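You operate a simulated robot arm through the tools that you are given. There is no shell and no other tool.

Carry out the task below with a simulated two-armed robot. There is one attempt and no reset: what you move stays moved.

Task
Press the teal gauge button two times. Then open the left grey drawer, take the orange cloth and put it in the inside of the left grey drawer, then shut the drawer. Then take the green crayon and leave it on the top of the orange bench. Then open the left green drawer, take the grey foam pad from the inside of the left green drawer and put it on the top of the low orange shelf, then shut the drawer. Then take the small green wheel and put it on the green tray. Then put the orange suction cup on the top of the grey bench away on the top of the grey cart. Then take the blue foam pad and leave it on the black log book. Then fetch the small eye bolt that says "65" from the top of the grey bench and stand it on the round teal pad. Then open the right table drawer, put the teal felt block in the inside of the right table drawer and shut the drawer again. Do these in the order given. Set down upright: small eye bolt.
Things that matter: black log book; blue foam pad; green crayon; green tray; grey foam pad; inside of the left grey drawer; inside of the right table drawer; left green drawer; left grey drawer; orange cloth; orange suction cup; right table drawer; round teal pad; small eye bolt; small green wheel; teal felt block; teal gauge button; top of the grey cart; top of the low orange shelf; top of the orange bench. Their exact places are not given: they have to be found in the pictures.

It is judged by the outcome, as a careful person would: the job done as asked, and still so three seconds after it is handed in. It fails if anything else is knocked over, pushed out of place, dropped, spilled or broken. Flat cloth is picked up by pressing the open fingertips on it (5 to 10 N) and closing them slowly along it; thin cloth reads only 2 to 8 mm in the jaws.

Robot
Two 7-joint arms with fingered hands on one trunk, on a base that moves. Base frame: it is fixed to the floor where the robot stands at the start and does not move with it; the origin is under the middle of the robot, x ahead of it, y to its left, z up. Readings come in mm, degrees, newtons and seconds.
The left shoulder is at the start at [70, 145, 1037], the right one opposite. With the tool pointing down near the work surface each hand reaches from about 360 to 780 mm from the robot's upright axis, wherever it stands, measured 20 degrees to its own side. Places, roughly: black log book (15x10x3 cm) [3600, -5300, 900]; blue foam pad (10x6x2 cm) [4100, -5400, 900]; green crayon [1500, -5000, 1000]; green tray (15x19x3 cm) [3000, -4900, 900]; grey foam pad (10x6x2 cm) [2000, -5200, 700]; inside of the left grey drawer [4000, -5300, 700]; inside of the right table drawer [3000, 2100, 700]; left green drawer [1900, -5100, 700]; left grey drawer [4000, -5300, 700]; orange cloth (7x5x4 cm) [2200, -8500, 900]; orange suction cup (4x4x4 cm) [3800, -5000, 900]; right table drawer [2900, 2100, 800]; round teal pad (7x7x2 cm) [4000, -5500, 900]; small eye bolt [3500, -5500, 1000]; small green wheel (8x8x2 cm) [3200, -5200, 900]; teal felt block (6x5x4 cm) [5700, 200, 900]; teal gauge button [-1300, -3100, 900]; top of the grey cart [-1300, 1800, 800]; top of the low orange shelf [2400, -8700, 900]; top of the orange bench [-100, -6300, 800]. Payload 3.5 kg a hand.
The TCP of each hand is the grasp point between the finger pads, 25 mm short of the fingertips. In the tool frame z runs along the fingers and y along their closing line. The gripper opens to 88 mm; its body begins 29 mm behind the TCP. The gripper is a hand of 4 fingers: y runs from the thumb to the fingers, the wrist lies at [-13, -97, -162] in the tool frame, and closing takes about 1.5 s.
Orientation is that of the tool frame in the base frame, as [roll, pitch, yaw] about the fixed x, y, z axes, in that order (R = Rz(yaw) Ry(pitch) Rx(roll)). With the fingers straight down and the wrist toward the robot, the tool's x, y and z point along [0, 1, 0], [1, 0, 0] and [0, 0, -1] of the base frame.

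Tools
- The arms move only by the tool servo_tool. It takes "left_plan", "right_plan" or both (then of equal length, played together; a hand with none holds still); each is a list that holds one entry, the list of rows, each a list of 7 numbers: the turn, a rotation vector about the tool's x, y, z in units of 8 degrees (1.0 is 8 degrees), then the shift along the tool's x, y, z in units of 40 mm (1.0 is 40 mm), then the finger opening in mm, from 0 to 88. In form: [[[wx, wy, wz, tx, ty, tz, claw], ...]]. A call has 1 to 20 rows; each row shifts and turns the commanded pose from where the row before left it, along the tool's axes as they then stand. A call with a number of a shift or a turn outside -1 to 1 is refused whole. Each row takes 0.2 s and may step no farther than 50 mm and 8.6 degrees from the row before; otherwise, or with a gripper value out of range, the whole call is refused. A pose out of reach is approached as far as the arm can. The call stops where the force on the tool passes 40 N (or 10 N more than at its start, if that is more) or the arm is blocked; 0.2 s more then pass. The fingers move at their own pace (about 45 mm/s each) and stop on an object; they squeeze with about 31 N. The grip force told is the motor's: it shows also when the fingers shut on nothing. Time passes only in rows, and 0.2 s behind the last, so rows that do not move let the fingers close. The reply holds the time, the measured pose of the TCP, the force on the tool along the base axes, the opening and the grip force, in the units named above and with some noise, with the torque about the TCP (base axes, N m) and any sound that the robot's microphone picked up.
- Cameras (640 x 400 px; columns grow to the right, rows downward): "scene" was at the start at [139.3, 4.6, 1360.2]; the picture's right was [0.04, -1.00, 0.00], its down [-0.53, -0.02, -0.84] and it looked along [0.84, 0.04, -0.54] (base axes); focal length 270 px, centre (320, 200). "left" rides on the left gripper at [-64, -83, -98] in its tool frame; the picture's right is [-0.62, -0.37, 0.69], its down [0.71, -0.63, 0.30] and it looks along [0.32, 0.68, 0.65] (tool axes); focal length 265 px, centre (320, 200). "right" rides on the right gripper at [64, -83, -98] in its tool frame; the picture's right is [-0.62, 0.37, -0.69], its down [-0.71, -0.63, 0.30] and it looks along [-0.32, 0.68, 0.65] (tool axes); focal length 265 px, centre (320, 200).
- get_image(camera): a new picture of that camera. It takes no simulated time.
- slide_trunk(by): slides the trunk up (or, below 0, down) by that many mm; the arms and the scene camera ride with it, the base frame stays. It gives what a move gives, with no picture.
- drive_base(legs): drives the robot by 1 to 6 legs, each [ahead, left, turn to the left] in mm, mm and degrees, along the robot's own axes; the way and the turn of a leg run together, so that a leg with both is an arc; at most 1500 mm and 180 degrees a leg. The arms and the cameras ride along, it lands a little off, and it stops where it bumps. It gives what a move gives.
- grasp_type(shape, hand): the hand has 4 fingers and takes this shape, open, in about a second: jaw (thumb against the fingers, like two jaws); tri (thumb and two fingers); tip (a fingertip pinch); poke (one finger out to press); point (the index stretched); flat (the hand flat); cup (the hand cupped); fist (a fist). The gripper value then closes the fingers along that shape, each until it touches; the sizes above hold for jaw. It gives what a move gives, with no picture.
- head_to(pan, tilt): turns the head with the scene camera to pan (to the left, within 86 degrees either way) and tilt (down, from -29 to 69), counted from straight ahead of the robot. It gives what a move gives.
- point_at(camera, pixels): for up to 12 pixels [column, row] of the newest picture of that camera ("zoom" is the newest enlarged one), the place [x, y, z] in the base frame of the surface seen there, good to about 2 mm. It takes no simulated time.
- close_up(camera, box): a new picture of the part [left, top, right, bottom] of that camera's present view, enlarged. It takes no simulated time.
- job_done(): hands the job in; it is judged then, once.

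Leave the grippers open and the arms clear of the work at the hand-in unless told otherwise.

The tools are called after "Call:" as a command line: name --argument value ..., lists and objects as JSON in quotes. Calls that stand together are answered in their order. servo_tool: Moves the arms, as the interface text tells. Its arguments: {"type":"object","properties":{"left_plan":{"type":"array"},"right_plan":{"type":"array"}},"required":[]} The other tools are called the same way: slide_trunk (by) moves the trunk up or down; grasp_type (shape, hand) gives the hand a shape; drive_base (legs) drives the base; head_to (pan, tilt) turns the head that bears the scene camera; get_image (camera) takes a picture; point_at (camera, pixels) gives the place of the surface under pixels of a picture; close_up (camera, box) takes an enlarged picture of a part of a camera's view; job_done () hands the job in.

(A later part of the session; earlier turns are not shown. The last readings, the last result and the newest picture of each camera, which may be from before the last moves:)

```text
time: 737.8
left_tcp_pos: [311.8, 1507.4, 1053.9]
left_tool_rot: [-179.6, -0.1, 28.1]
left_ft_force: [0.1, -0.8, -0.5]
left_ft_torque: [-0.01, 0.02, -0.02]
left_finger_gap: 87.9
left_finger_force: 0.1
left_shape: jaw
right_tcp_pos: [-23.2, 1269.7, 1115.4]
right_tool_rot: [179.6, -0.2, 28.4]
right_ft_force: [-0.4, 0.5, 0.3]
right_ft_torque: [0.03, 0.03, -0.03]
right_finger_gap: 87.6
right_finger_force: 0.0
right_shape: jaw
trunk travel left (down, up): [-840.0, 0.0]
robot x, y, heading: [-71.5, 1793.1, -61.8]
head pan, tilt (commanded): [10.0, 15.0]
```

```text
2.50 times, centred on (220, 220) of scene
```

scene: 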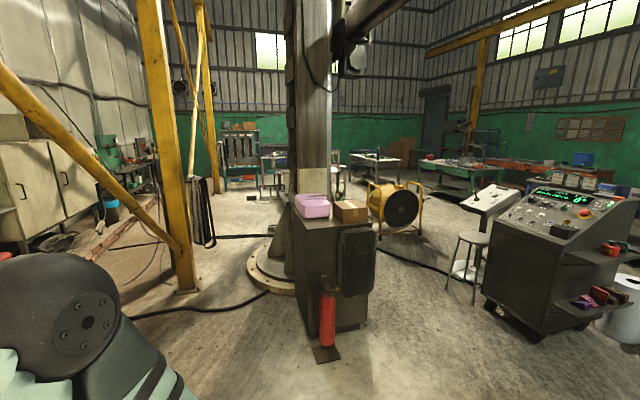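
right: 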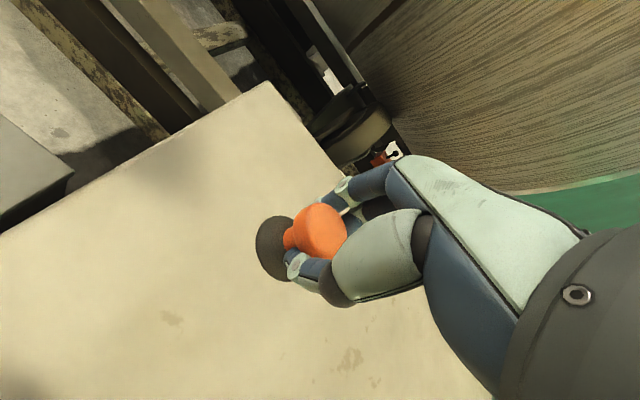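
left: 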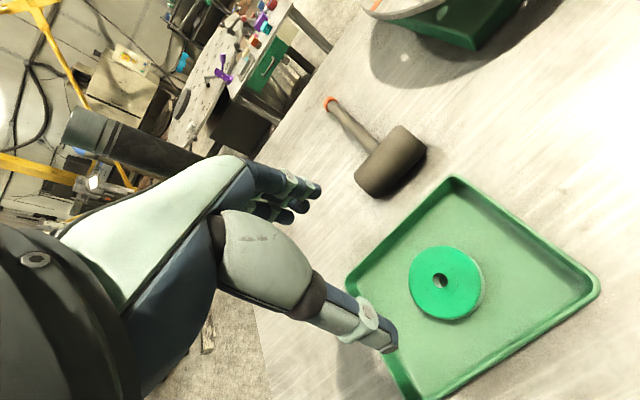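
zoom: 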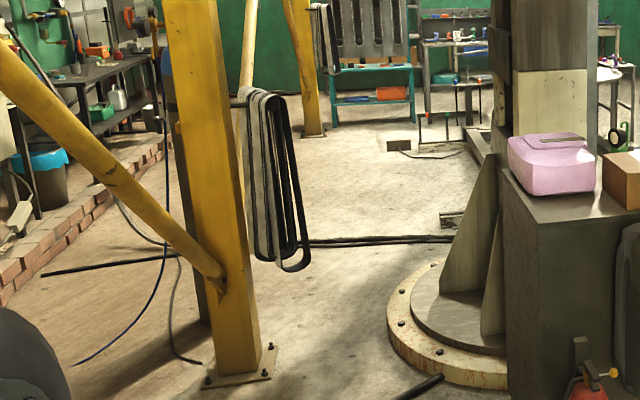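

The north gap is too narrow because of hanging hoses. I check the way between the reel and the stool/second console instead.

Call:
point_at --camera "scene" --pixels '[[447, 289], [475, 302], [459, 268], [420, 234], [375, 238], [440, 245], [470, 235], [445, 265], [492, 305], [400, 225], [430, 280], [470, 195]]'

Call:
close_up --camera "scene" --box '[330, 160, 560, 320]'

```text
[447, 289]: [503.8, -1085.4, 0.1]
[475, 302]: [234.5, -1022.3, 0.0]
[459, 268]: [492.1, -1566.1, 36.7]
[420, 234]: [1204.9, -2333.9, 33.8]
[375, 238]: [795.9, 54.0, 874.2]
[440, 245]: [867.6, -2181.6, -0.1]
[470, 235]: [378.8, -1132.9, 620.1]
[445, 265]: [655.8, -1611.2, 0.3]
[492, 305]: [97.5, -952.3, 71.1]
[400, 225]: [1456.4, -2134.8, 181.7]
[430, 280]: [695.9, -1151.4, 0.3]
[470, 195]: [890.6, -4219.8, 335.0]
```

```text
2.50 times, centred on (445, 240) of scene
```

zoom: 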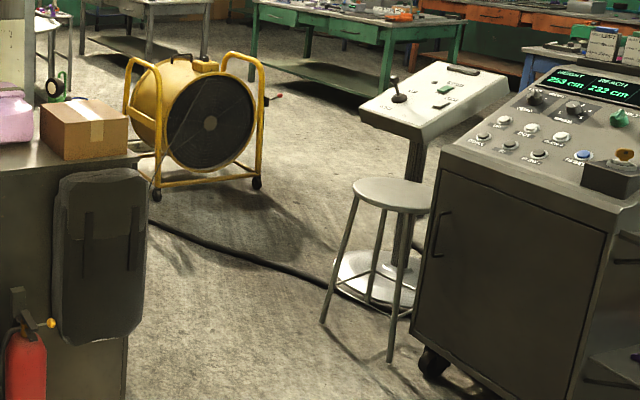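

The way between the stool/pole and the reel is wide enough. I drive toward (300,0) and then (800,-850).

Call:
drive_base --legs '[[0, 0, -16.5], [915, 0, 0], [916, 0, 0], [0, 0, 18.8], [900, 0, 0]]'

Call:
head_to --pan -15 --tilt 30

Call:
get_image --camera "scene"

```text
time: 740.4
left_tcp_pos: [281.0, 1364.6, 1054.4]
left_tool_rot: [-179.6, -0.3, 11.9]
left_ft_force: [0.0, -0.4, -0.9]
left_ft_torque: [-0.01, 0.01, 0.0]
left_finger_gap: 87.7
left_finger_force: 0.1
left_shape: jaw
right_tcp_pos: [-105.5, 1231.2, 1115.5]
right_tool_rot: [179.6, -0.2, 12.0]
right_ft_force: [0.0, 0.3, -0.4]
right_ft_torque: [0.01, -0.03, 0.01]
right_finger_gap: 87.8
right_finger_force: 0.1
right_shape: jaw
trunk travel left (down, up): [-840.0, 0.0]
robot x, y, heading: [-4.5, 1746.9, -77.9]
head pan, tilt (commanded): [10.0, 15.0]
stopped in leg 2: the robot was blocked; the commanded pose is now the measured one
```

```text
time: 741.2
left_tcp_pos: [285.7, 1361.5, 1052.8]
left_tool_rot: [-179.5, 0.0, 12.0]
left_ft_force: [0.5, 0.1, -0.1]
left_ft_torque: [0.0, -0.01, 0.04]
left_finger_gap: 87.9
left_finger_force: 0.0
left_shape: jaw
right_tcp_pos: [-102.8, 1227.7, 1115.0]
right_tool_rot: [179.8, -0.1, 12.0]
right_ft_force: [-0.7, 0.4, 0.0]
right_ft_torque: [-0.02, 0.03, 0.02]
right_finger_gap: 87.6
right_finger_force: 0.1
right_shape: jaw
trunk travel left (down, up): [-840.0, 0.0]
robot x, y, heading: [-3.9, 1747.2, -77.8]
head pan, tilt (commanded): [-15.0, 30.0]
```

```text
taken
```

scene: 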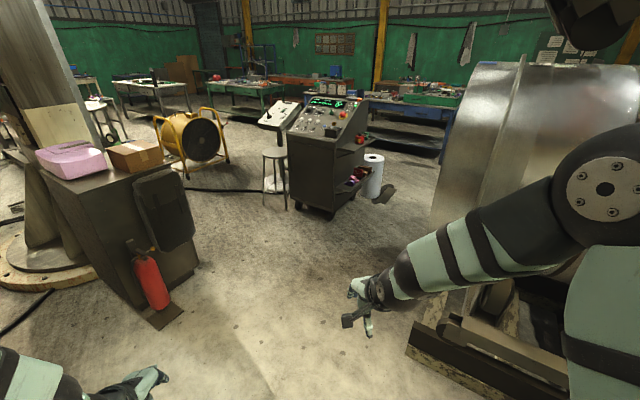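

The blocker is the 7 mm floor rail: I always stop about 265 mm from its line. I go around its end at (647,949): turn right 48° and slide left along it.

Call:
drive_base --legs '[[-30, 0, 0], [0, 0, -48.2], [-40, 1100, 0]]'

Call:
head_to --pan 0 --tilt 45

Call:
get_image --camera "scene"

```text
time: 749.4
left_tcp_pos: [794.4, 703.3, 1054.0]
left_tool_rot: [-179.5, -0.2, -36.5]
left_ft_force: [-0.1, -0.6, 0.1]
left_ft_torque: [0.0, 0.01, -0.04]
left_finger_gap: 87.8
left_finger_force: 0.1
left_shape: jaw
right_tcp_pos: [436.4, 905.1, 1114.8]
right_tool_rot: [179.7, -0.1, -36.3]
right_ft_force: [-0.6, -0.7, -0.4]
right_ft_torque: [0.02, 0.01, 0.05]
right_finger_gap: 87.5
right_finger_force: 0.0
right_shape: jaw
trunk travel left (down, up): [-840.0, 0.0]
robot x, y, heading: [892.4, 1174.7, -126.5]
head pan, tilt (commanded): [-15.0, 30.0]
```

```text
time: 750.2
left_tcp_pos: [793.6, 703.0, 1053.7]
left_tool_rot: [-179.6, -0.1, -36.4]
left_ft_force: [0.5, -0.7, -0.1]
left_ft_torque: [-0.02, -0.04, 0.02]
left_finger_gap: 88.0
left_finger_force: 0.1
left_shape: jaw
right_tcp_pos: [436.8, 905.1, 1114.2]
right_tool_rot: [179.8, 0.0, -36.4]
right_ft_force: [0.4, 0.2, 0.1]
right_ft_torque: [0.02, -0.03, 0.02]
right_finger_gap: 87.7
right_finger_force: 0.0
right_shape: jaw
trunk travel left (down, up): [-840.0, 0.0]
robot x, y, heading: [893.5, 1177.7, -126.2]
head pan, tilt (commanded): [0.0, 45.0]
```

```text
taken
```

scene: 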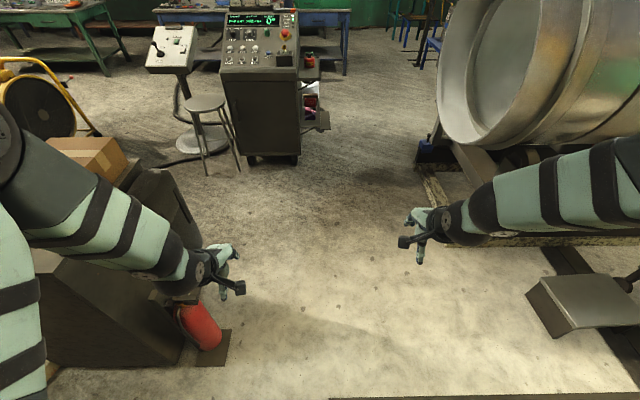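

Call:
point_at --camera "scene" --pixels '[[335, 397], [228, 332], [198, 365], [230, 360], [400, 397], [150, 260], [120, 150], [60, 300]]'

```text
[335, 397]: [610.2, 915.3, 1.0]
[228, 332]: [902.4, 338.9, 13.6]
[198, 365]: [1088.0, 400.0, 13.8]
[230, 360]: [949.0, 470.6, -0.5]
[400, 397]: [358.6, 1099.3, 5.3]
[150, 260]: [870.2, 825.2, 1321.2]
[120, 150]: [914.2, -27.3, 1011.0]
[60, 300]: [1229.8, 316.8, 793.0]
```

The gap between the rail's end (647,949) and the extinguisher's plate (≈(958,468)) is about 573 mm; I go through its middle (802,708) square to it. First to its mouth at (1096,898), heading -147°.

Call:
drive_base --legs '[[0, 0, -20.9], [-18, 345, 0]]'

Call:
head_to --pan 0 --tilt 60

Call:
get_image --camera "scene"

```text
time: 753.6
left_tcp_pos: [825.2, 493.2, 1052.9]
left_tool_rot: [-179.5, -0.3, -58.3]
left_ft_force: [0.0, -0.3, -0.4]
left_ft_torque: [-0.01, -0.01, 0.0]
left_finger_gap: 87.8
left_finger_force: 0.1
left_shape: jaw
right_tcp_pos: [567.5, 810.9, 1114.9]
right_tool_rot: [179.8, -0.2, -58.1]
right_ft_force: [-0.9, 0.4, -0.8]
right_ft_torque: [0.0, 0.01, -0.01]
right_finger_gap: 87.5
right_finger_force: 0.0
right_shape: jaw
trunk travel left (down, up): [-840.0, 0.0]
robot x, y, heading: [1090.7, 890.8, -148.1]
head pan, tilt (commanded): [0.0, 45.0]
```

```text
time: 754.3
left_tcp_pos: [825.6, 490.1, 1053.3]
left_tool_rot: [-179.5, -0.2, -58.2]
left_ft_force: [0.7, 0.4, 0.7]
left_ft_torque: [-0.03, -0.04, -0.01]
left_finger_gap: 87.8
left_finger_force: 0.1
left_shape: jaw
right_tcp_pos: [568.4, 810.5, 1114.0]
right_tool_rot: [179.9, -0.1, -58.1]
right_ft_force: [0.4, 0.1, -0.4]
right_ft_torque: [0.02, -0.02, 0.0]
right_finger_gap: 87.8
right_finger_force: 0.0
right_shape: jaw
trunk travel left (down, up): [-840.0, 0.0]
robot x, y, heading: [1085.5, 895.2, -148.0]
head pan, tilt (commanded): [0.0, 60.0]
```

```text
taken
```

scene: 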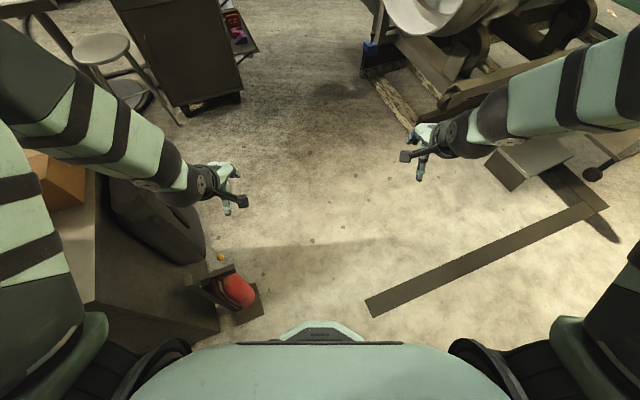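

Now both are in view: rail end at (368,308), extinguisher plate right edge at (262,300). I measure them.

Call:
point_at --camera "scene" --pixels '[[366, 300], [375, 316], [262, 315], [258, 285], [240, 320], [372, 308], [235, 270], [225, 268], [218, 330], [320, 330]]'

```text
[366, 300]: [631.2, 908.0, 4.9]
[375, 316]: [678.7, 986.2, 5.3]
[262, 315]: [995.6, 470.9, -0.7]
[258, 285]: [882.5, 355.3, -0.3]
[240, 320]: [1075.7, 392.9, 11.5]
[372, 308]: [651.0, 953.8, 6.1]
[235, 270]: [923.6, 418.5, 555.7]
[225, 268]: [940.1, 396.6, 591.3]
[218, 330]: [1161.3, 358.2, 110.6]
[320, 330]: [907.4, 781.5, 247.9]
```

I aim through the middle, slightly nearer the rail than the extinguisher: turn 7° left and go 360 mm first.

Call:
drive_base --legs '[[0, 0, 7], [330, -26, 0]]'

Call:
get_image --camera "scene"

```text
time: 757.1
left_tcp_pos: [612.9, 272.7, 1055.4]
left_tool_rot: [-179.7, -0.1, -50.8]
left_ft_force: [0.9, 0.0, -0.3]
left_ft_torque: [0.03, 0.02, -0.01]
left_finger_gap: 87.8
left_finger_force: 0.0
left_shape: jaw
right_tcp_pos: [315.5, 556.3, 1116.2]
right_tool_rot: [179.6, 0.0, -50.5]
right_ft_force: [0.1, -0.3, -0.2]
right_ft_torque: [0.01, 0.01, -0.01]
right_finger_gap: 87.5
right_finger_force: 0.0
right_shape: jaw
trunk travel left (down, up): [-840.0, 0.0]
robot x, y, heading: [822.9, 707.4, -140.1]
head pan, tilt (commanded): [0.0, 60.0]
```

```text
taken
```

scene: 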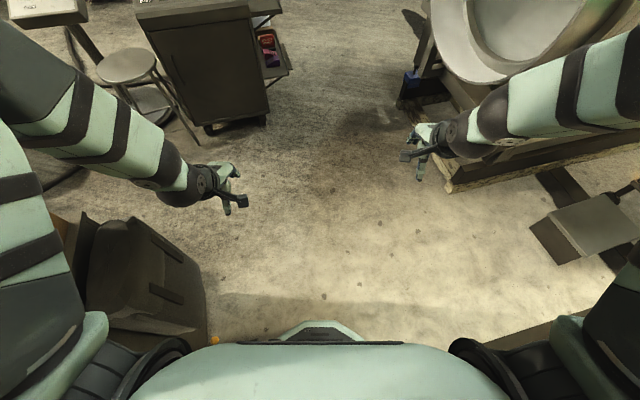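

Passing well. I go on 450 mm, then toward (400,-100) and (800,-850).

Call:
drive_base --legs '[[450, 0, 0], [0, 0, 41.5], [525, 0, 0], [0, 0, 36.6], [850, 0, 0]]'

Call:
head_to --pan 0 --tilt 35

Call:
get_image --camera "scene"

```text
time: 770.2
left_tcp_pos: [1184.7, -1152.2, 1053.3]
left_tool_rot: [-179.6, -0.1, 27.5]
left_ft_force: [-0.7, -0.2, 1.3]
left_ft_torque: [-0.03, 0.03, -0.01]
left_finger_gap: 87.7
left_finger_force: 0.1
left_shape: jaw
right_tcp_pos: [847.0, -1383.8, 1114.3]
right_tool_rot: [179.7, -0.2, 27.6]
right_ft_force: [-0.2, 0.1, 0.3]
right_ft_torque: [-0.01, 0.01, 0.02]
right_finger_gap: 87.9
right_finger_force: 0.0
right_shape: jaw
trunk travel left (down, up): [-840.0, 0.0]
robot x, y, heading: [801.4, -857.2, -62.3]
head pan, tilt (commanded): [0.0, 60.0]
```

```text
time: 771.1
left_tcp_pos: [1185.4, -1152.1, 1052.4]
left_tool_rot: [-179.6, -0.1, 27.4]
left_ft_force: [-0.2, -0.3, -0.7]
left_ft_torque: [-0.03, -0.02, -0.01]
left_finger_gap: 87.9
left_finger_force: 0.0
left_shape: jaw
right_tcp_pos: [848.6, -1384.8, 1114.8]
right_tool_rot: [179.9, -0.1, 27.5]
right_ft_force: [0.3, -0.2, -0.8]
right_ft_torque: [0.02, -0.02, 0.03]
right_finger_gap: 87.5
right_finger_force: 0.1
right_shape: jaw
trunk travel left (down, up): [-840.0, 0.0]
robot x, y, heading: [806.6, -859.3, -62.5]
head pan, tilt (commanded): [0.0, 35.0]
```

```text
taken
```

scene: 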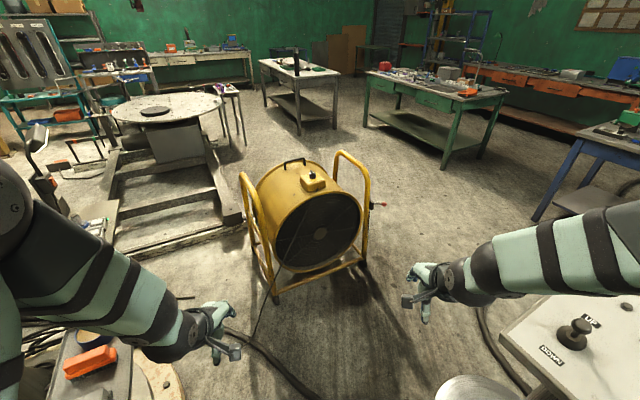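

The yellow reel is ahead; I pass between it and the small console at right. I measure both.

Call:
point_at --camera "scene" --pixels '[[363, 268], [275, 298], [382, 205], [500, 340], [470, 390], [495, 320], [360, 250], [440, 300], [540, 300], [245, 260]]'

```text
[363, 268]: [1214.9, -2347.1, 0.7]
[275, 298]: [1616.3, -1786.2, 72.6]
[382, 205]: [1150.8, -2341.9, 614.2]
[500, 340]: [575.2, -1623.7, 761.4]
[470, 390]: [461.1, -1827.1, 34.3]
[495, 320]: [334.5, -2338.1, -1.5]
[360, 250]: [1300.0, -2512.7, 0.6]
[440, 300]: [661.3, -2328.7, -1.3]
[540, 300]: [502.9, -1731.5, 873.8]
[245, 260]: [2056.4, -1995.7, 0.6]
```

Call:
drive_base --legs '[[0, 0, -16.5], [755, 0, 0], [0, 0, -23.3], [1177, 0, 0], [0, 0, 77.8], [1180, 0, 0]]'

```text
time: 791.2
left_tcp_pos: [2098.4, -3113.6, 1055.1]
left_tool_rot: [-179.6, 0.0, 74.7]
left_ft_force: [0.2, 0.2, -0.6]
left_ft_torque: [0.01, 0.03, -0.03]
left_finger_gap: 87.6
left_finger_force: 0.0
left_shape: jaw
right_tcp_pos: [2039.2, -3518.1, 1115.5]
right_tool_rot: [179.6, 0.1, 74.8]
right_ft_force: [-0.5, 0.8, 0.7]
right_ft_torque: [0.03, -0.03, -0.04]
right_finger_gap: 87.7
right_finger_force: 0.0
right_shape: jaw
trunk travel left (down, up): [-840.0, 0.0]
robot x, y, heading: [1620.7, -3196.2, -14.9]
head pan, tilt (commanded): [0.0, 35.0]
stopped in leg 6: the robot was blocked; the commanded pose is now the measured one
```

Blocked at (1621,-3196). I look at what is ahead.

Call:
head_to --pan 10 --tilt 60

Call:
get_image --camera "scene"

Call:
head_to --pan 10 --tilt 30

Call:
get_image --camera "scene"

```text
time: 792.1
left_tcp_pos: [2098.6, -3113.7, 1052.9]
left_tool_rot: [-179.5, -0.2, 74.7]
left_ft_force: [0.9, -0.4, 0.1]
left_ft_torque: [0.03, 0.0, 0.02]
left_finger_gap: 87.6
left_finger_force: 0.1
left_shape: jaw
right_tcp_pos: [2041.4, -3519.6, 1114.1]
right_tool_rot: [179.8, -0.1, 74.9]
right_ft_force: [0.6, 0.1, -0.2]
right_ft_torque: [0.03, 0.02, -0.03]
right_finger_gap: 87.7
right_finger_force: 0.0
right_shape: jaw
trunk travel left (down, up): [-840.0, 0.0]
robot x, y, heading: [1621.5, -3192.9, -15.5]
head pan, tilt (commanded): [10.0, 60.0]
```

```text
taken
```

scene: 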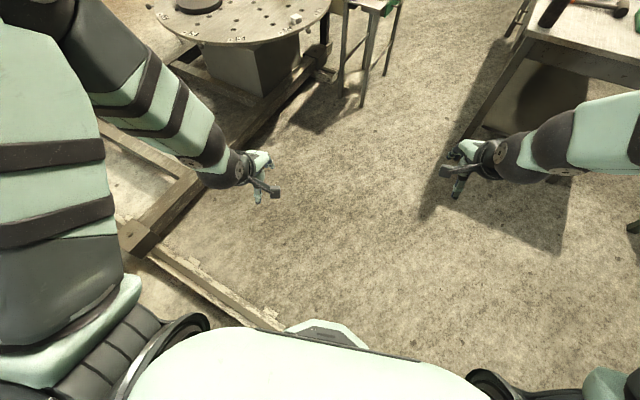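

```text
time: 793.0
left_tcp_pos: [2098.6, -3113.0, 1053.6]
left_tool_rot: [-179.6, -0.1, 74.7]
left_ft_force: [0.3, -0.9, -0.3]
left_ft_torque: [-0.02, -0.04, -0.02]
left_finger_gap: 87.5
left_finger_force: 0.1
left_shape: jaw
right_tcp_pos: [2040.4, -3519.7, 1114.2]
right_tool_rot: [179.7, -0.1, 74.7]
right_ft_force: [-0.6, -0.5, 1.4]
right_ft_torque: [-0.01, -0.01, 0.02]
right_finger_gap: 87.5
right_finger_force: 0.2
right_shape: jaw
trunk travel left (down, up): [-840.0, 0.0]
robot x, y, heading: [1622.9, -3191.2, -15.0]
head pan, tilt (commanded): [10.0, 30.0]
```

```text
taken
```

scene: 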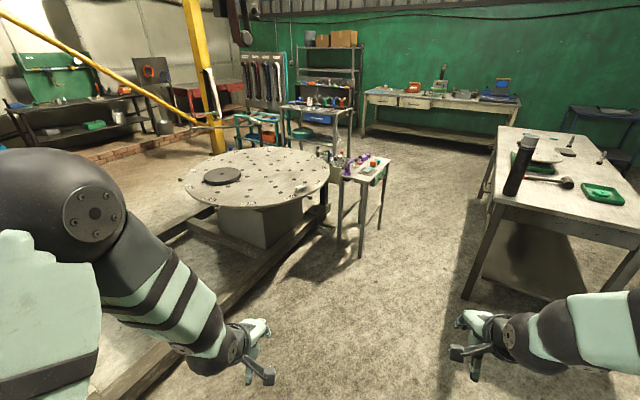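

A timber beam end touches the base's front-left. I back off, shift right 250 mm and go on to (2843,-3729).

Call:
drive_base --legs '[[-80, 0, 0], [0, 0, -9.5], [0, -250, 0], [0, 0, 11.2], [1400, 0, 0], [0, 0, -20]]'

```text
time: 804.8
left_tcp_pos: [3323.6, -3748.0, 1053.2]
left_tool_rot: [-179.7, 0.1, 58.4]
left_ft_force: [0.0, -0.1, 1.0]
left_ft_torque: [-0.01, 0.04, 0.02]
left_finger_gap: 87.7
left_finger_force: 0.0
left_shape: jaw
right_tcp_pos: [3155.2, -4122.1, 1115.0]
right_tool_rot: [179.8, 0.1, 58.6]
right_ft_force: [1.2, -0.2, 1.1]
right_ft_torque: [0.0, -0.01, 0.0]
right_finger_gap: 87.5
right_finger_force: 0.1
right_shape: jaw
trunk travel left (down, up): [-840.0, 0.0]
robot x, y, heading: [2842.9, -3694.1, -31.0]
head pan, tilt (commanded): [10.0, 30.0]
```

Now at the corridor mouth. I drive along to the blue foam pad's place and face the bench.

Call:
drive_base --legs '[[0, 0, -4.4], [1000, -15, 0], [750, 200, 0], [0, 0, -90], [200, 0, 0]]'

Call:
head_to --pan 10 --tilt 48

Call:
get_image --camera "scene"

```text
time: 819.3
left_tcp_pos: [4159.6, -5221.2, 1054.9]
left_tool_rot: [-179.8, -0.2, -37.9]
left_ft_force: [-0.4, -0.2, 0.1]
left_ft_torque: [-0.02, -0.02, -0.02]
left_finger_gap: 87.5
left_finger_force: 0.1
left_shape: jaw
right_tcp_pos: [3807.5, -5011.0, 1116.3]
right_tool_rot: [179.6, -0.1, -37.7]
right_ft_force: [0.5, -0.7, -0.4]
right_ft_torque: [-0.02, 0.0, 0.0]
right_finger_gap: 87.6
right_finger_force: 0.1
right_shape: jaw
trunk travel left (down, up): [-840.0, 0.0]
robot x, y, heading: [4266.1, -4752.2, -127.8]
head pan, tilt (commanded): [10.0, 30.0]
```

```text
time: 820.1
left_tcp_pos: [4158.0, -5222.4, 1053.4]
left_tool_rot: [-179.4, -0.1, -37.9]
left_ft_force: [0.5, -0.3, -0.5]
left_ft_torque: [-0.01, 0.0, 0.01]
left_finger_gap: 87.8
left_finger_force: 0.1
left_shape: jaw
right_tcp_pos: [3805.8, -5013.9, 1114.2]
right_tool_rot: [179.7, -0.1, -37.7]
right_ft_force: [0.1, -0.6, -0.4]
right_ft_torque: [0.01, 0.01, 0.0]
right_finger_gap: 87.6
right_finger_force: 0.1
right_shape: jaw
trunk travel left (down, up): [-840.0, 0.0]
robot x, y, heading: [4261.7, -4751.7, -127.6]
head pan, tilt (commanded): [10.0, 48.0]
```

```text
taken
```

scene: 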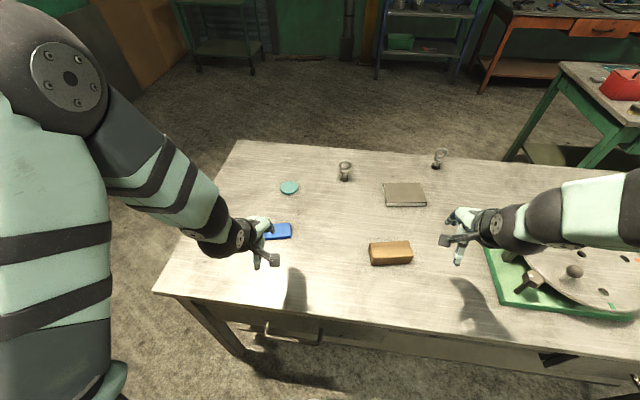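

The blue pad is at (277,231), partly behind the left hand. I zoom and measure.

Call:
close_up --camera "scene" --box '[220, 190, 340, 270]'

Call:
get_image --camera "left"

```text
5.00 times, centred on (280, 230) of scene
```

zoom: 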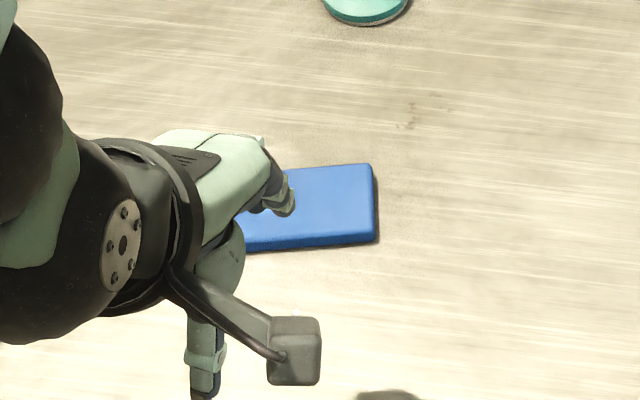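

```text
taken
```

left: 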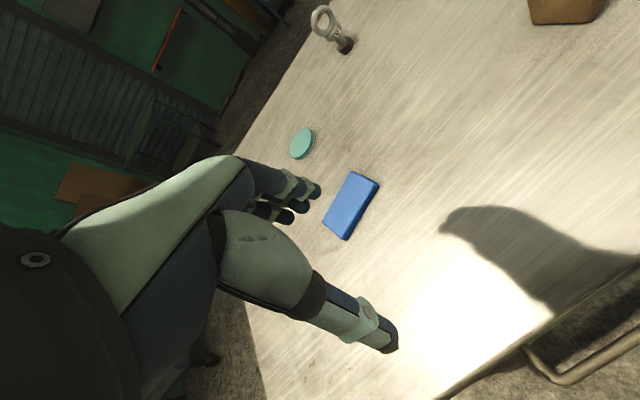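

The left camera shows the whole pad at (351,206). I read its corners there.

Call:
point_at --camera "left" --pixels '[[352, 174], [377, 182], [348, 236], [325, 225], [350, 205], [400, 250], [303, 143]]'

```text
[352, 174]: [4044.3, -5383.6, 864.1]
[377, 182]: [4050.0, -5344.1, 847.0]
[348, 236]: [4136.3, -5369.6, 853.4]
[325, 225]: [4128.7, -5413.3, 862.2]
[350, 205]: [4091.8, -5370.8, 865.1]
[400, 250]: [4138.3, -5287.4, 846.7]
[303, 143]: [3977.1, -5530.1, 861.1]
```

Pad centre ≈ (4090,-5377), top 865, turned so its short side points to -108°. I turn the left hand 20°, move above it (x −17, y +168) and lower 120 mm.

Call:
servo_tool --left_plan '[[[0, 0, -0.837, 0, 0, 0, 88], [0, 0, -0.837, 0, 0, 0, 88], [0, 0, -0.837, 0, 0, 0, 88], [0, 0, 0, -0.087, 0.842, 0, 88], [0, 0, 0, -0.087, 0.842, 0, 88], [0, 0, 0, -0.087, 0.842, 0, 88], [0, 0, 0, -0.087, 0.842, 0, 88], [0, 0, 0, -0.087, 0.842, 0, 88], [0, 0, 0, 0, 0, 1, 88], [0, 0, 0, 0, 0, 1, 88], [0, 0, 0, 0, 0, 1, 88], [0, 0, 0, 0, 0, 0, 88]]]'

Call:
get_image --camera "left"

```text
time: 822.8
left_tcp_pos: [4090.2, -5379.0, 933.2]
left_tool_rot: [-179.6, -0.2, -17.7]
left_ft_force: [-0.7, -0.2, -0.1]
left_ft_torque: [-0.01, -0.03, 0.03]
left_finger_gap: 87.7
left_finger_force: 0.1
left_shape: jaw
right_tcp_pos: [3805.5, -5013.0, 1114.1]
right_tool_rot: [179.8, -0.1, -37.6]
right_ft_force: [-0.8, -0.1, 0.3]
right_ft_torque: [0.01, 0.0, 0.0]
right_finger_gap: 87.6
right_finger_force: 0.0
right_shape: jaw
trunk travel left (down, up): [-840.0, 0.0]
robot x, y, heading: [4267.8, -4753.8, -127.5]
head pan, tilt (commanded): [10.0, 48.0]
```

```text
taken
```

left: 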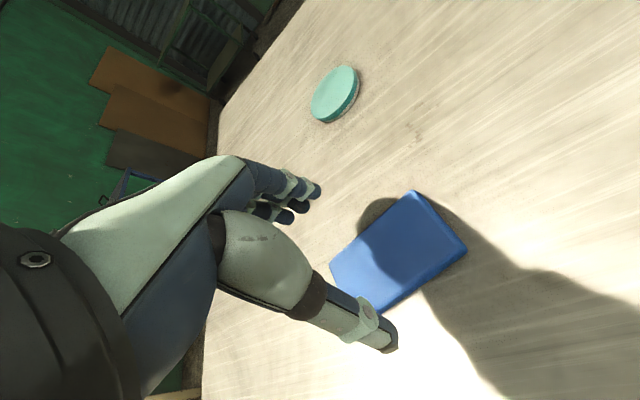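

Aligned; I shift 8 mm along its length, lower 55 mm and close.

Call:
servo_tool --left_plan '[[[0, 0, 0, -0.2, -0.03, 0.6, 88], [0, 0, 0, 0, 0, 0.5, 88], [0, 0, 0, 0, 0, 0.28, 88], [0, 0, 0, 0, 0, 0, 88], [0, 0, 0, 0, 0, 0, 75], [0, 0, 0, 0, 0, 0, 65], [0, 0, 0, 0, 0, 0, 55], [0, 0, 0, 0, 0, 0, 45], [0, 0, 0, 0, 0, 0, 35], [0, 0, 0, 0, 0, 0, 30], [0, 0, 0, 0, 0, 0, 30]]]'

Call:
get_image --camera "left"

```text
time: 825.1
left_tcp_pos: [4084.3, -5375.3, 876.2]
left_tool_rot: [-179.6, -0.2, -17.8]
left_ft_force: [-0.9, -0.1, 0.3]
left_ft_torque: [0.0, -0.02, 0.0]
left_finger_gap: 49.8
left_finger_force: 30.6
left_shape: jaw
right_tcp_pos: [3804.8, -5014.0, 1114.5]
right_tool_rot: [179.8, -0.2, -37.7]
right_ft_force: [0.4, 0.7, -0.1]
right_ft_torque: [0.01, -0.03, -0.02]
right_finger_gap: 87.6
right_finger_force: 0.1
right_shape: jaw
trunk travel left (down, up): [-840.0, 0.0]
robot x, y, heading: [4265.6, -4750.1, -127.7]
head pan, tilt (commanded): [10.0, 48.0]
```

```text
taken
```

left: 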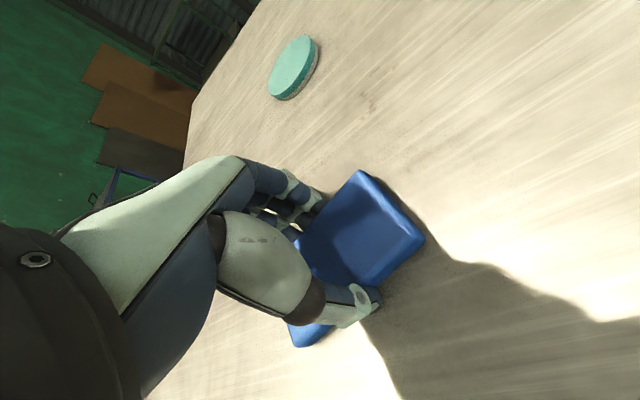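

Gripped (49.8 mm). I lift it 170 mm, square the hand and pull back, then drive around the bench's far end to the other side where the log book is within reach.

Call:
servo_tool --left_plan '[[[0, 0, 0, 0, 0, -0.3, 30], [0, 0, 0, 0, 0, -0.7, 30], [0, 0, 0, 0, 0, -1, 30], [0, 0, 0, 0, 0, -1, 30], [0, 0, 0, 0, 0, -1, 30], [0, 0, 0, 0, 0, -0.4, 30], [0, 0, 0.837, 0, -0.8, 0, 30], [0, 0, 0.837, 0, -0.8, 0, 30], [0, 0, 0.837, 0, -0.8, 0, 30], [0, 0, 0, 0, -0.8, 0, 30], [0, 0, 0, 0, -0.8, 0, 30]]]'

Call:
get_image --camera "left"

Call:
drive_base --legs '[[-60, 0, 0], [0, 0, 92], [650, 40, 0], [0, 0, -41.3], [690, 0, 0], [0, 0, -59.5]]'

```text
time: 827.5
left_tcp_pos: [4161.6, -5235.7, 1053.0]
left_tool_rot: [-179.5, -0.1, -37.9]
left_ft_force: [-0.5, -0.6, 0.2]
left_ft_torque: [-0.01, -0.01, -0.02]
left_finger_gap: 49.6
left_finger_force: 31.0
left_shape: jaw
right_tcp_pos: [3805.1, -5012.6, 1116.1]
right_tool_rot: [179.8, 0.0, -37.6]
right_ft_force: [0.5, -0.6, -0.7]
right_ft_torque: [-0.01, 0.0, 0.0]
right_finger_gap: 87.5
right_finger_force: 0.1
right_shape: jaw
trunk travel left (down, up): [-840.0, 0.0]
robot x, y, heading: [4266.0, -4755.0, -127.8]
head pan, tilt (commanded): [10.0, 48.0]
```

```text
taken
```

left: 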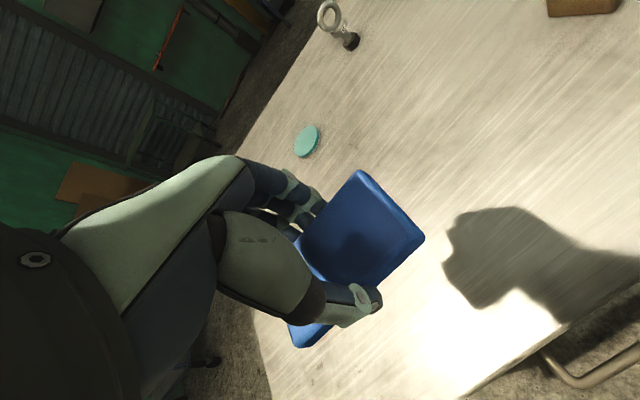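

```text
time: 843.5
left_tcp_pos: [4860.4, -6154.1, 1052.1]
left_tool_rot: [-179.4, -0.1, -45.4]
left_ft_force: [0.0, 0.4, -0.6]
left_ft_torque: [0.03, 0.01, 0.0]
left_finger_gap: 49.1
left_finger_force: 31.1
left_shape: jaw
right_tcp_pos: [4537.5, -5884.6, 1114.6]
right_tool_rot: [179.7, -0.1, -45.3]
right_ft_force: [0.0, 0.0, 0.6]
right_ft_torque: [0.01, 0.04, 0.01]
right_finger_gap: 87.7
right_finger_force: 0.0
right_shape: jaw
trunk travel left (down, up): [-840.0, 0.0]
robot x, y, heading: [5027.9, -5686.6, -134.9]
head pan, tilt (commanded): [10.0, 48.0]
```

Call:
drive_base --legs '[[1174, 0, 0], [0, 0, -80.5], [1041, 0, 0], [0, 0, -90]]'

Call:
head_to --pan 10 --tilt 48

Call:
get_image --camera "scene"

```text
time: 861.9
left_tcp_pos: [3426.0, -5462.4, 1053.5]
left_tool_rot: [-179.5, -0.1, 141.7]
left_ft_force: [-0.3, 0.2, -0.2]
left_ft_torque: [0.01, 0.01, 0.02]
left_finger_gap: 48.4
left_finger_force: 30.8
left_shape: jaw
right_tcp_pos: [3781.5, -5691.2, 1113.7]
right_tool_rot: [179.8, 0.0, 141.8]
right_ft_force: [-0.1, 0.3, 0.7]
right_ft_torque: [0.0, -0.01, -0.01]
right_finger_gap: 87.7
right_finger_force: 0.0
right_shape: jaw
trunk travel left (down, up): [-840.0, 0.0]
robot x, y, heading: [3314.4, -5948.6, 51.7]
head pan, tilt (commanded): [10.0, 48.0]
```

```text
time: 862.5
left_tcp_pos: [3427.0, -5464.5, 1052.4]
left_tool_rot: [-179.5, 0.0, 141.7]
left_ft_force: [-0.1, -0.6, -0.3]
left_ft_torque: [0.0, 0.0, 0.0]
left_finger_gap: 48.1
left_finger_force: 30.8
left_shape: jaw
right_tcp_pos: [3780.5, -5690.2, 1113.9]
right_tool_rot: [179.8, -0.1, 141.8]
right_ft_force: [-0.1, 0.5, -0.5]
right_ft_torque: [-0.01, -0.03, 0.03]
right_finger_gap: 87.6
right_finger_force: 0.1
right_shape: jaw
trunk travel left (down, up): [-840.0, 0.0]
robot x, y, heading: [3315.9, -5949.7, 52.2]
head pan, tilt (commanded): [10.0, 48.0]
```

```text
taken
```

scene: 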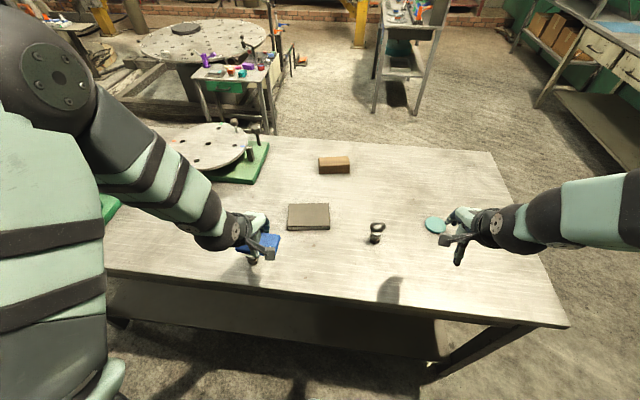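

The log book is at (308,217). I drive 120 mm closer, square up, and measure it.

Call:
drive_base --legs '[[120, 0, 2.4]]'

Call:
get_image --camera "scene"

Call:
close_up --camera "scene" --box '[230, 170, 430, 300]'

```text
time: 863.8
left_tcp_pos: [3476.1, -5367.0, 1052.5]
left_tool_rot: [-179.7, -0.1, 144.0]
left_ft_force: [0.6, -0.2, 0.4]
left_ft_torque: [0.01, -0.02, -0.01]
left_finger_gap: 48.5
left_finger_force: 31.2
left_shape: jaw
right_tcp_pos: [3838.8, -5580.3, 1116.4]
right_tool_rot: [179.7, 0.0, 144.1]
right_ft_force: [-0.2, 0.1, 0.1]
right_ft_torque: [0.0, 0.05, -0.06]
right_finger_gap: 87.5
right_finger_force: 0.0
right_shape: jaw
trunk travel left (down, up): [-840.0, 0.0]
robot x, y, heading: [3386.1, -5853.5, 54.3]
head pan, tilt (commanded): [10.0, 48.0]
```

```text
taken
```

scene: 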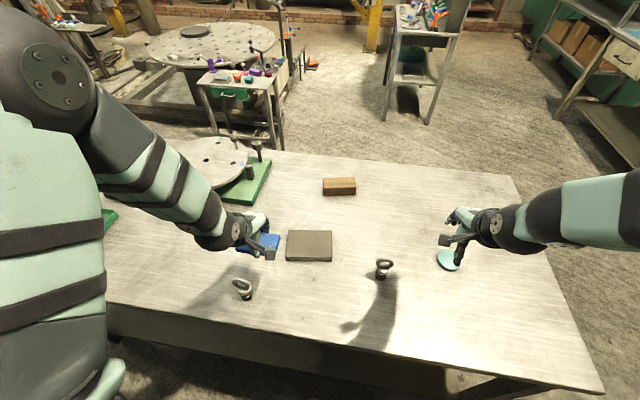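

```text
3.08 times, centred on (330, 235) of scene
```

zoom: 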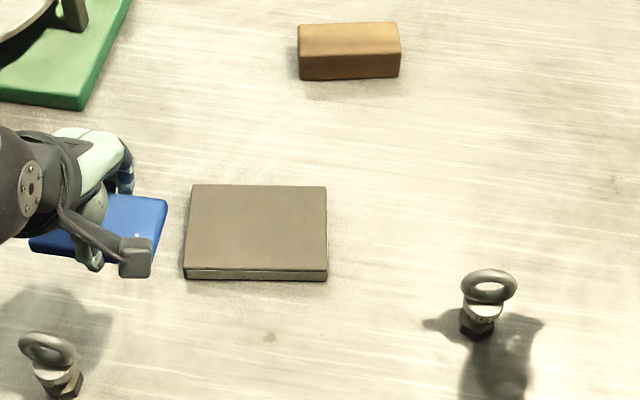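

Call:
point_at --camera "zoom" --pixels '[[195, 190], [322, 192], [190, 265], [322, 268], [258, 228], [488, 285], [480, 325], [50, 350], [62, 385], [258, 290]]'

Call:
close_up --camera "scene" --box '[360, 245, 410, 290]'

Call:
close_up --camera "scene" --box '[215, 265, 275, 310]'

```text
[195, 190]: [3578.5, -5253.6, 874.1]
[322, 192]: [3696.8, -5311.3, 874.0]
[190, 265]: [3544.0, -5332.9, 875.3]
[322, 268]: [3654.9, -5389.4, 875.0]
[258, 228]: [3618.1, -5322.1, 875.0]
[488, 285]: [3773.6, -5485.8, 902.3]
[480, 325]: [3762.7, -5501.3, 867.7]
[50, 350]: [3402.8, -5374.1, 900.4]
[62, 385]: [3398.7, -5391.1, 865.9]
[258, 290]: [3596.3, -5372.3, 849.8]
```

```text
8.89 times, centred on (385, 268) of scene
```

zoom: 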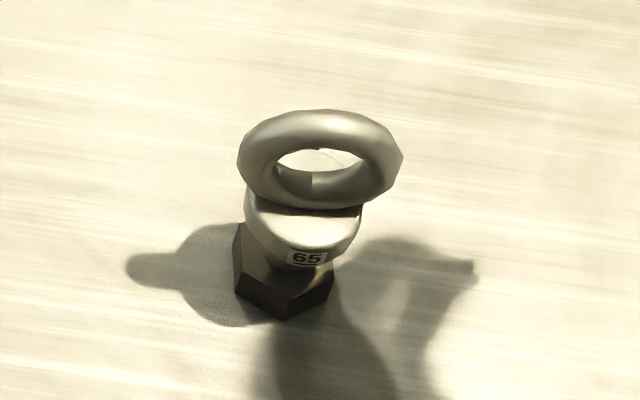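

```text
8.89 times, centred on (245, 288) of scene
```

zoom: 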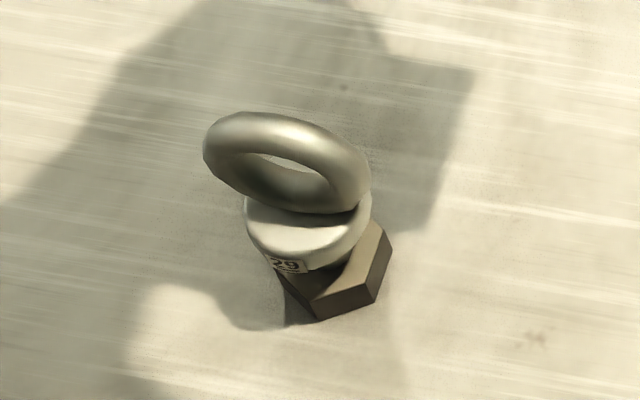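

The bolt marked "65" is the one at (385,268); the other says "29". Log book: centre ≈ (3618,-5322), top 875. I bring the blue pad over it, turned to match, and lower to just above.

Call:
servo_tool --left_plan '[[[0, 0, -0.625, 0, 0, 0, 30], [0, 0, -0.625, 0, 0, 0, 30], [0, 0, 0, -0.678, 0.643, 0, 30], [0, 0, 0, -0.678, 0.643, 0, 30], [0, 0, 0, -0.678, 0.643, 0, 30], [0, 0, 0, -0.678, 0.643, 0, 30], [0, 0, 0, 0, 0, 0.8, 30], [0, 0, 0, 0, 0, 1, 30], [0, 0, 0, 0, 0, 1, 30], [0, 0, 0, 0, 0, 0.4, 30], [0, 0, 0, 0, 0, 0, 30]]]'

Call:
get_image --camera "left"

Call:
close_up --camera "scene" --box '[230, 170, 430, 300]'

```text
time: 866.2
left_tcp_pos: [3619.8, -5321.7, 922.6]
left_tool_rot: [-179.7, -0.1, 154.0]
left_ft_force: [0.0, -0.3, 0.1]
left_ft_torque: [-0.01, -0.02, 0.01]
left_finger_gap: 48.5
left_finger_force: 31.8
left_shape: jaw
right_tcp_pos: [3839.8, -5578.2, 1114.6]
right_tool_rot: [179.8, -0.1, 144.0]
right_ft_force: [0.6, 0.8, -0.6]
right_ft_torque: [0.03, -0.01, 0.0]
right_finger_gap: 87.5
right_finger_force: 0.1
right_shape: jaw
trunk travel left (down, up): [-840.0, 0.0]
robot x, y, heading: [3387.5, -5850.1, 54.3]
head pan, tilt (commanded): [10.0, 48.0]
```

```text
taken
```

left: 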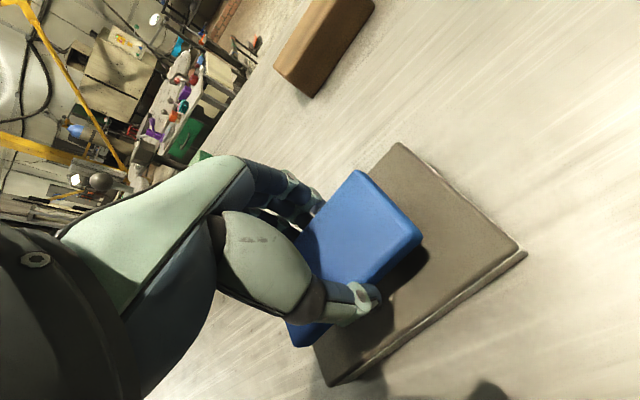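

```text
3.08 times, centred on (330, 235) of scene
```

zoom: 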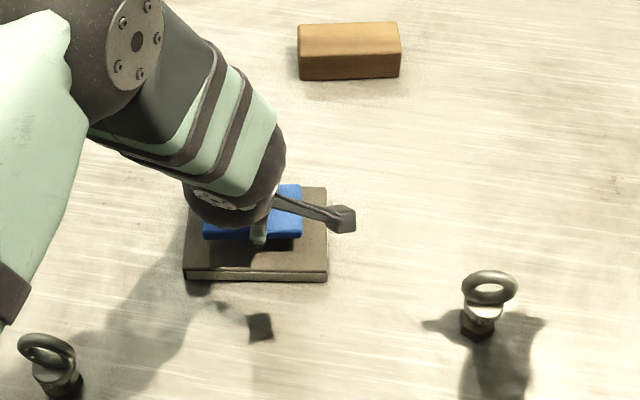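

The pad is above the book. I lower 20 mm gently.

Call:
servo_tool --left_plan '[[[0, 0, 0, 0, 0, 0.3, 30], [0, 0, 0, 0, 0, 0.12, 30], [0, 0, 0, 0, 0, 0.05, 30], [0, 0, 0, 0, 0, 0, 30]]]'

```text
time: 867.2
left_tcp_pos: [3620.1, -5319.7, 905.0]
left_tool_rot: [-179.6, -0.2, 154.0]
left_ft_force: [0.4, 0.5, 0.2]
left_ft_torque: [0.0, -0.01, 0.0]
left_finger_gap: 48.5
left_finger_force: 31.3
left_shape: jaw
right_tcp_pos: [3840.5, -5578.1, 1113.7]
right_tool_rot: [179.8, -0.1, 144.0]
right_ft_force: [-0.2, 0.3, -0.5]
right_ft_torque: [-0.02, 0.03, 0.01]
right_finger_gap: 87.8
right_finger_force: 0.0
right_shape: jaw
trunk travel left (down, up): [-840.0, 0.0]
robot x, y, heading: [3388.1, -5854.8, 54.4]
head pan, tilt (commanded): [10.0, 48.0]
```

Call:
servo_tool --left_plan '[[[0, 0, 0, 0, 0, 0.06, 30], [0, 0, 0, 0, 0, 0, 30], [0, 0, 0, 0, 0, 0, 45], [0, 0, 0, 0, 0, 0, 55], [0, 0, 0, 0, 0, 0, 65], [0, 0, 0, 0, 0, 0, 75], [0, 0, 0, 0, 0, 0, 75], [0, 0, 0, 0, 0, -0.3, 75], [0, 0, 0, 0, 0, -0.7, 75], [0, 0, 0, 0, 0, -1, 80], [0, 0, 0, 0, 0, -1, 88], [0, 0, 0, 0, 0, -1, 88]]]'

Call:
get_image --camera "left"

Call:
close_up --camera "scene" --box '[230, 170, 430, 300]'

```text
time: 869.8
left_tcp_pos: [3619.7, -5321.0, 1063.3]
left_tool_rot: [-179.6, -0.2, 154.0]
left_ft_force: [-0.1, -0.8, 0.0]
left_ft_torque: [0.0, 0.01, 0.04]
left_finger_gap: 87.6
left_finger_force: 0.1
left_shape: jaw
right_tcp_pos: [3838.7, -5578.7, 1115.6]
right_tool_rot: [179.7, -0.1, 144.1]
right_ft_force: [0.6, 0.2, -0.1]
right_ft_torque: [0.02, -0.01, -0.01]
right_finger_gap: 87.8
right_finger_force: 0.1
right_shape: jaw
trunk travel left (down, up): [-840.0, 0.0]
robot x, y, heading: [3386.6, -5853.7, 54.2]
head pan, tilt (commanded): [10.0, 48.0]
```

```text
taken
```

left: 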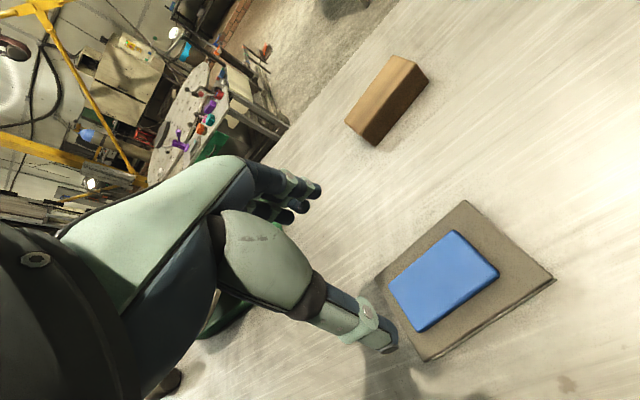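

```text
3.08 times, centred on (330, 235) of scene
```

zoom: 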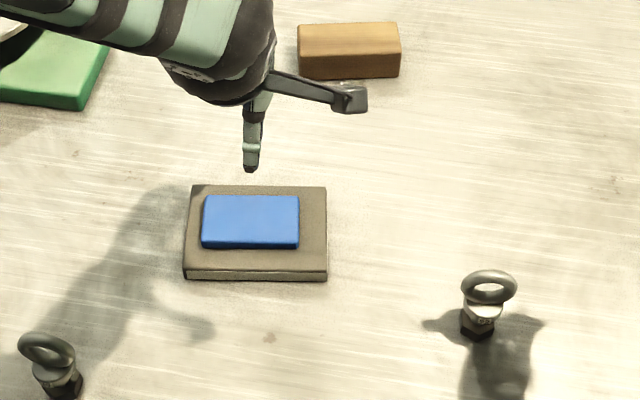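

The blue pad lies on the log book. Now the eye bolt "65": I pull the left hand back out of the way and measure the bolt precisely.

Call:
servo_tool --left_plan '[[[0, 0, 0.625, 0.5, -0.6, 0, 88], [0, 0, 0.625, 0.5, -0.6, 0, 88], [0, 0, 0, 0.5, -0.6, 0, 88], [0, 0, 0, 0.5, -0.6, 0, 88]]]'

Call:
close_up --camera "scene" --box '[360, 245, 410, 290]'

Call:
point_at --camera "zoom" --pixels '[[320, 120], [250, 160], [395, 160], [320, 195], [305, 230], [260, 215], [350, 225], [245, 265], [330, 275], [285, 295], [235, 290], [320, 158]]'

Call:
get_image --camera "right"

```text
time: 870.8
left_tcp_pos: [3500.2, -5356.3, 1064.5]
left_tool_rot: [-179.7, -0.1, 143.9]
left_ft_force: [0.0, 0.3, -0.6]
left_ft_torque: [-0.02, -0.02, 0.0]
left_finger_gap: 87.7
left_finger_force: 0.0
left_shape: jaw
right_tcp_pos: [3839.6, -5578.0, 1114.9]
right_tool_rot: [179.7, 0.0, 144.2]
right_ft_force: [-0.3, -0.2, -0.2]
right_ft_torque: [0.03, -0.01, 0.0]
right_finger_gap: 87.7
right_finger_force: 0.0
right_shape: jaw
trunk travel left (down, up): [-840.0, 0.0]
robot x, y, heading: [3385.6, -5854.7, 54.5]
head pan, tilt (commanded): [10.0, 48.0]
```

```text
8.89 times, centred on (385, 268) of scene
```

zoom: 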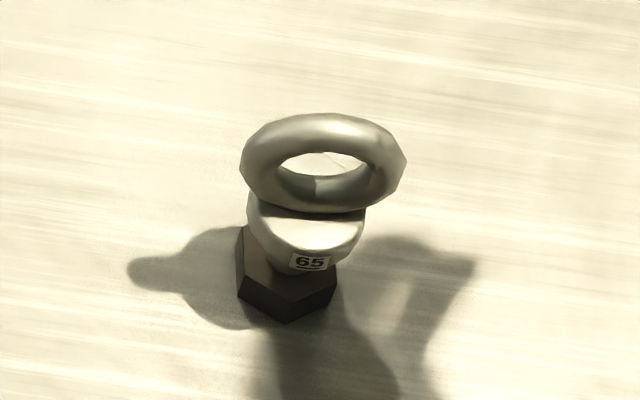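

```text
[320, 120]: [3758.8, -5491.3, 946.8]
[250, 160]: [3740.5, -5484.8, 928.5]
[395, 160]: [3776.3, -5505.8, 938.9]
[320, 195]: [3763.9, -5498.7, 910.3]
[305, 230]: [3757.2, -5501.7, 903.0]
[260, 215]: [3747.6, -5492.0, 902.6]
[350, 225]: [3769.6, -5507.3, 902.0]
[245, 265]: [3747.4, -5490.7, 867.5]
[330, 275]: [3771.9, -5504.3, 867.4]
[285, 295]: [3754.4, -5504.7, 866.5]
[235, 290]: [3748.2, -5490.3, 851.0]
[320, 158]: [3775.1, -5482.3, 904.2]
```

```text
taken
```

right: 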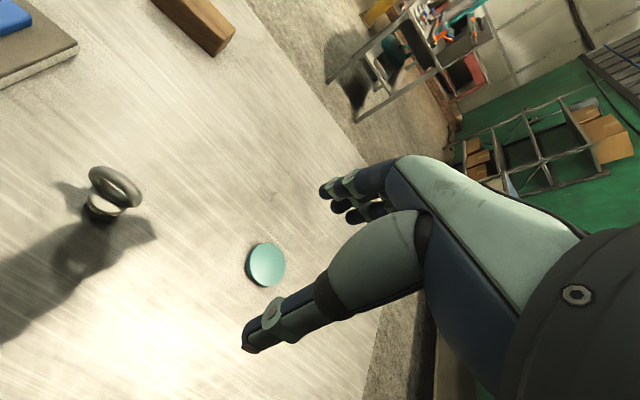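

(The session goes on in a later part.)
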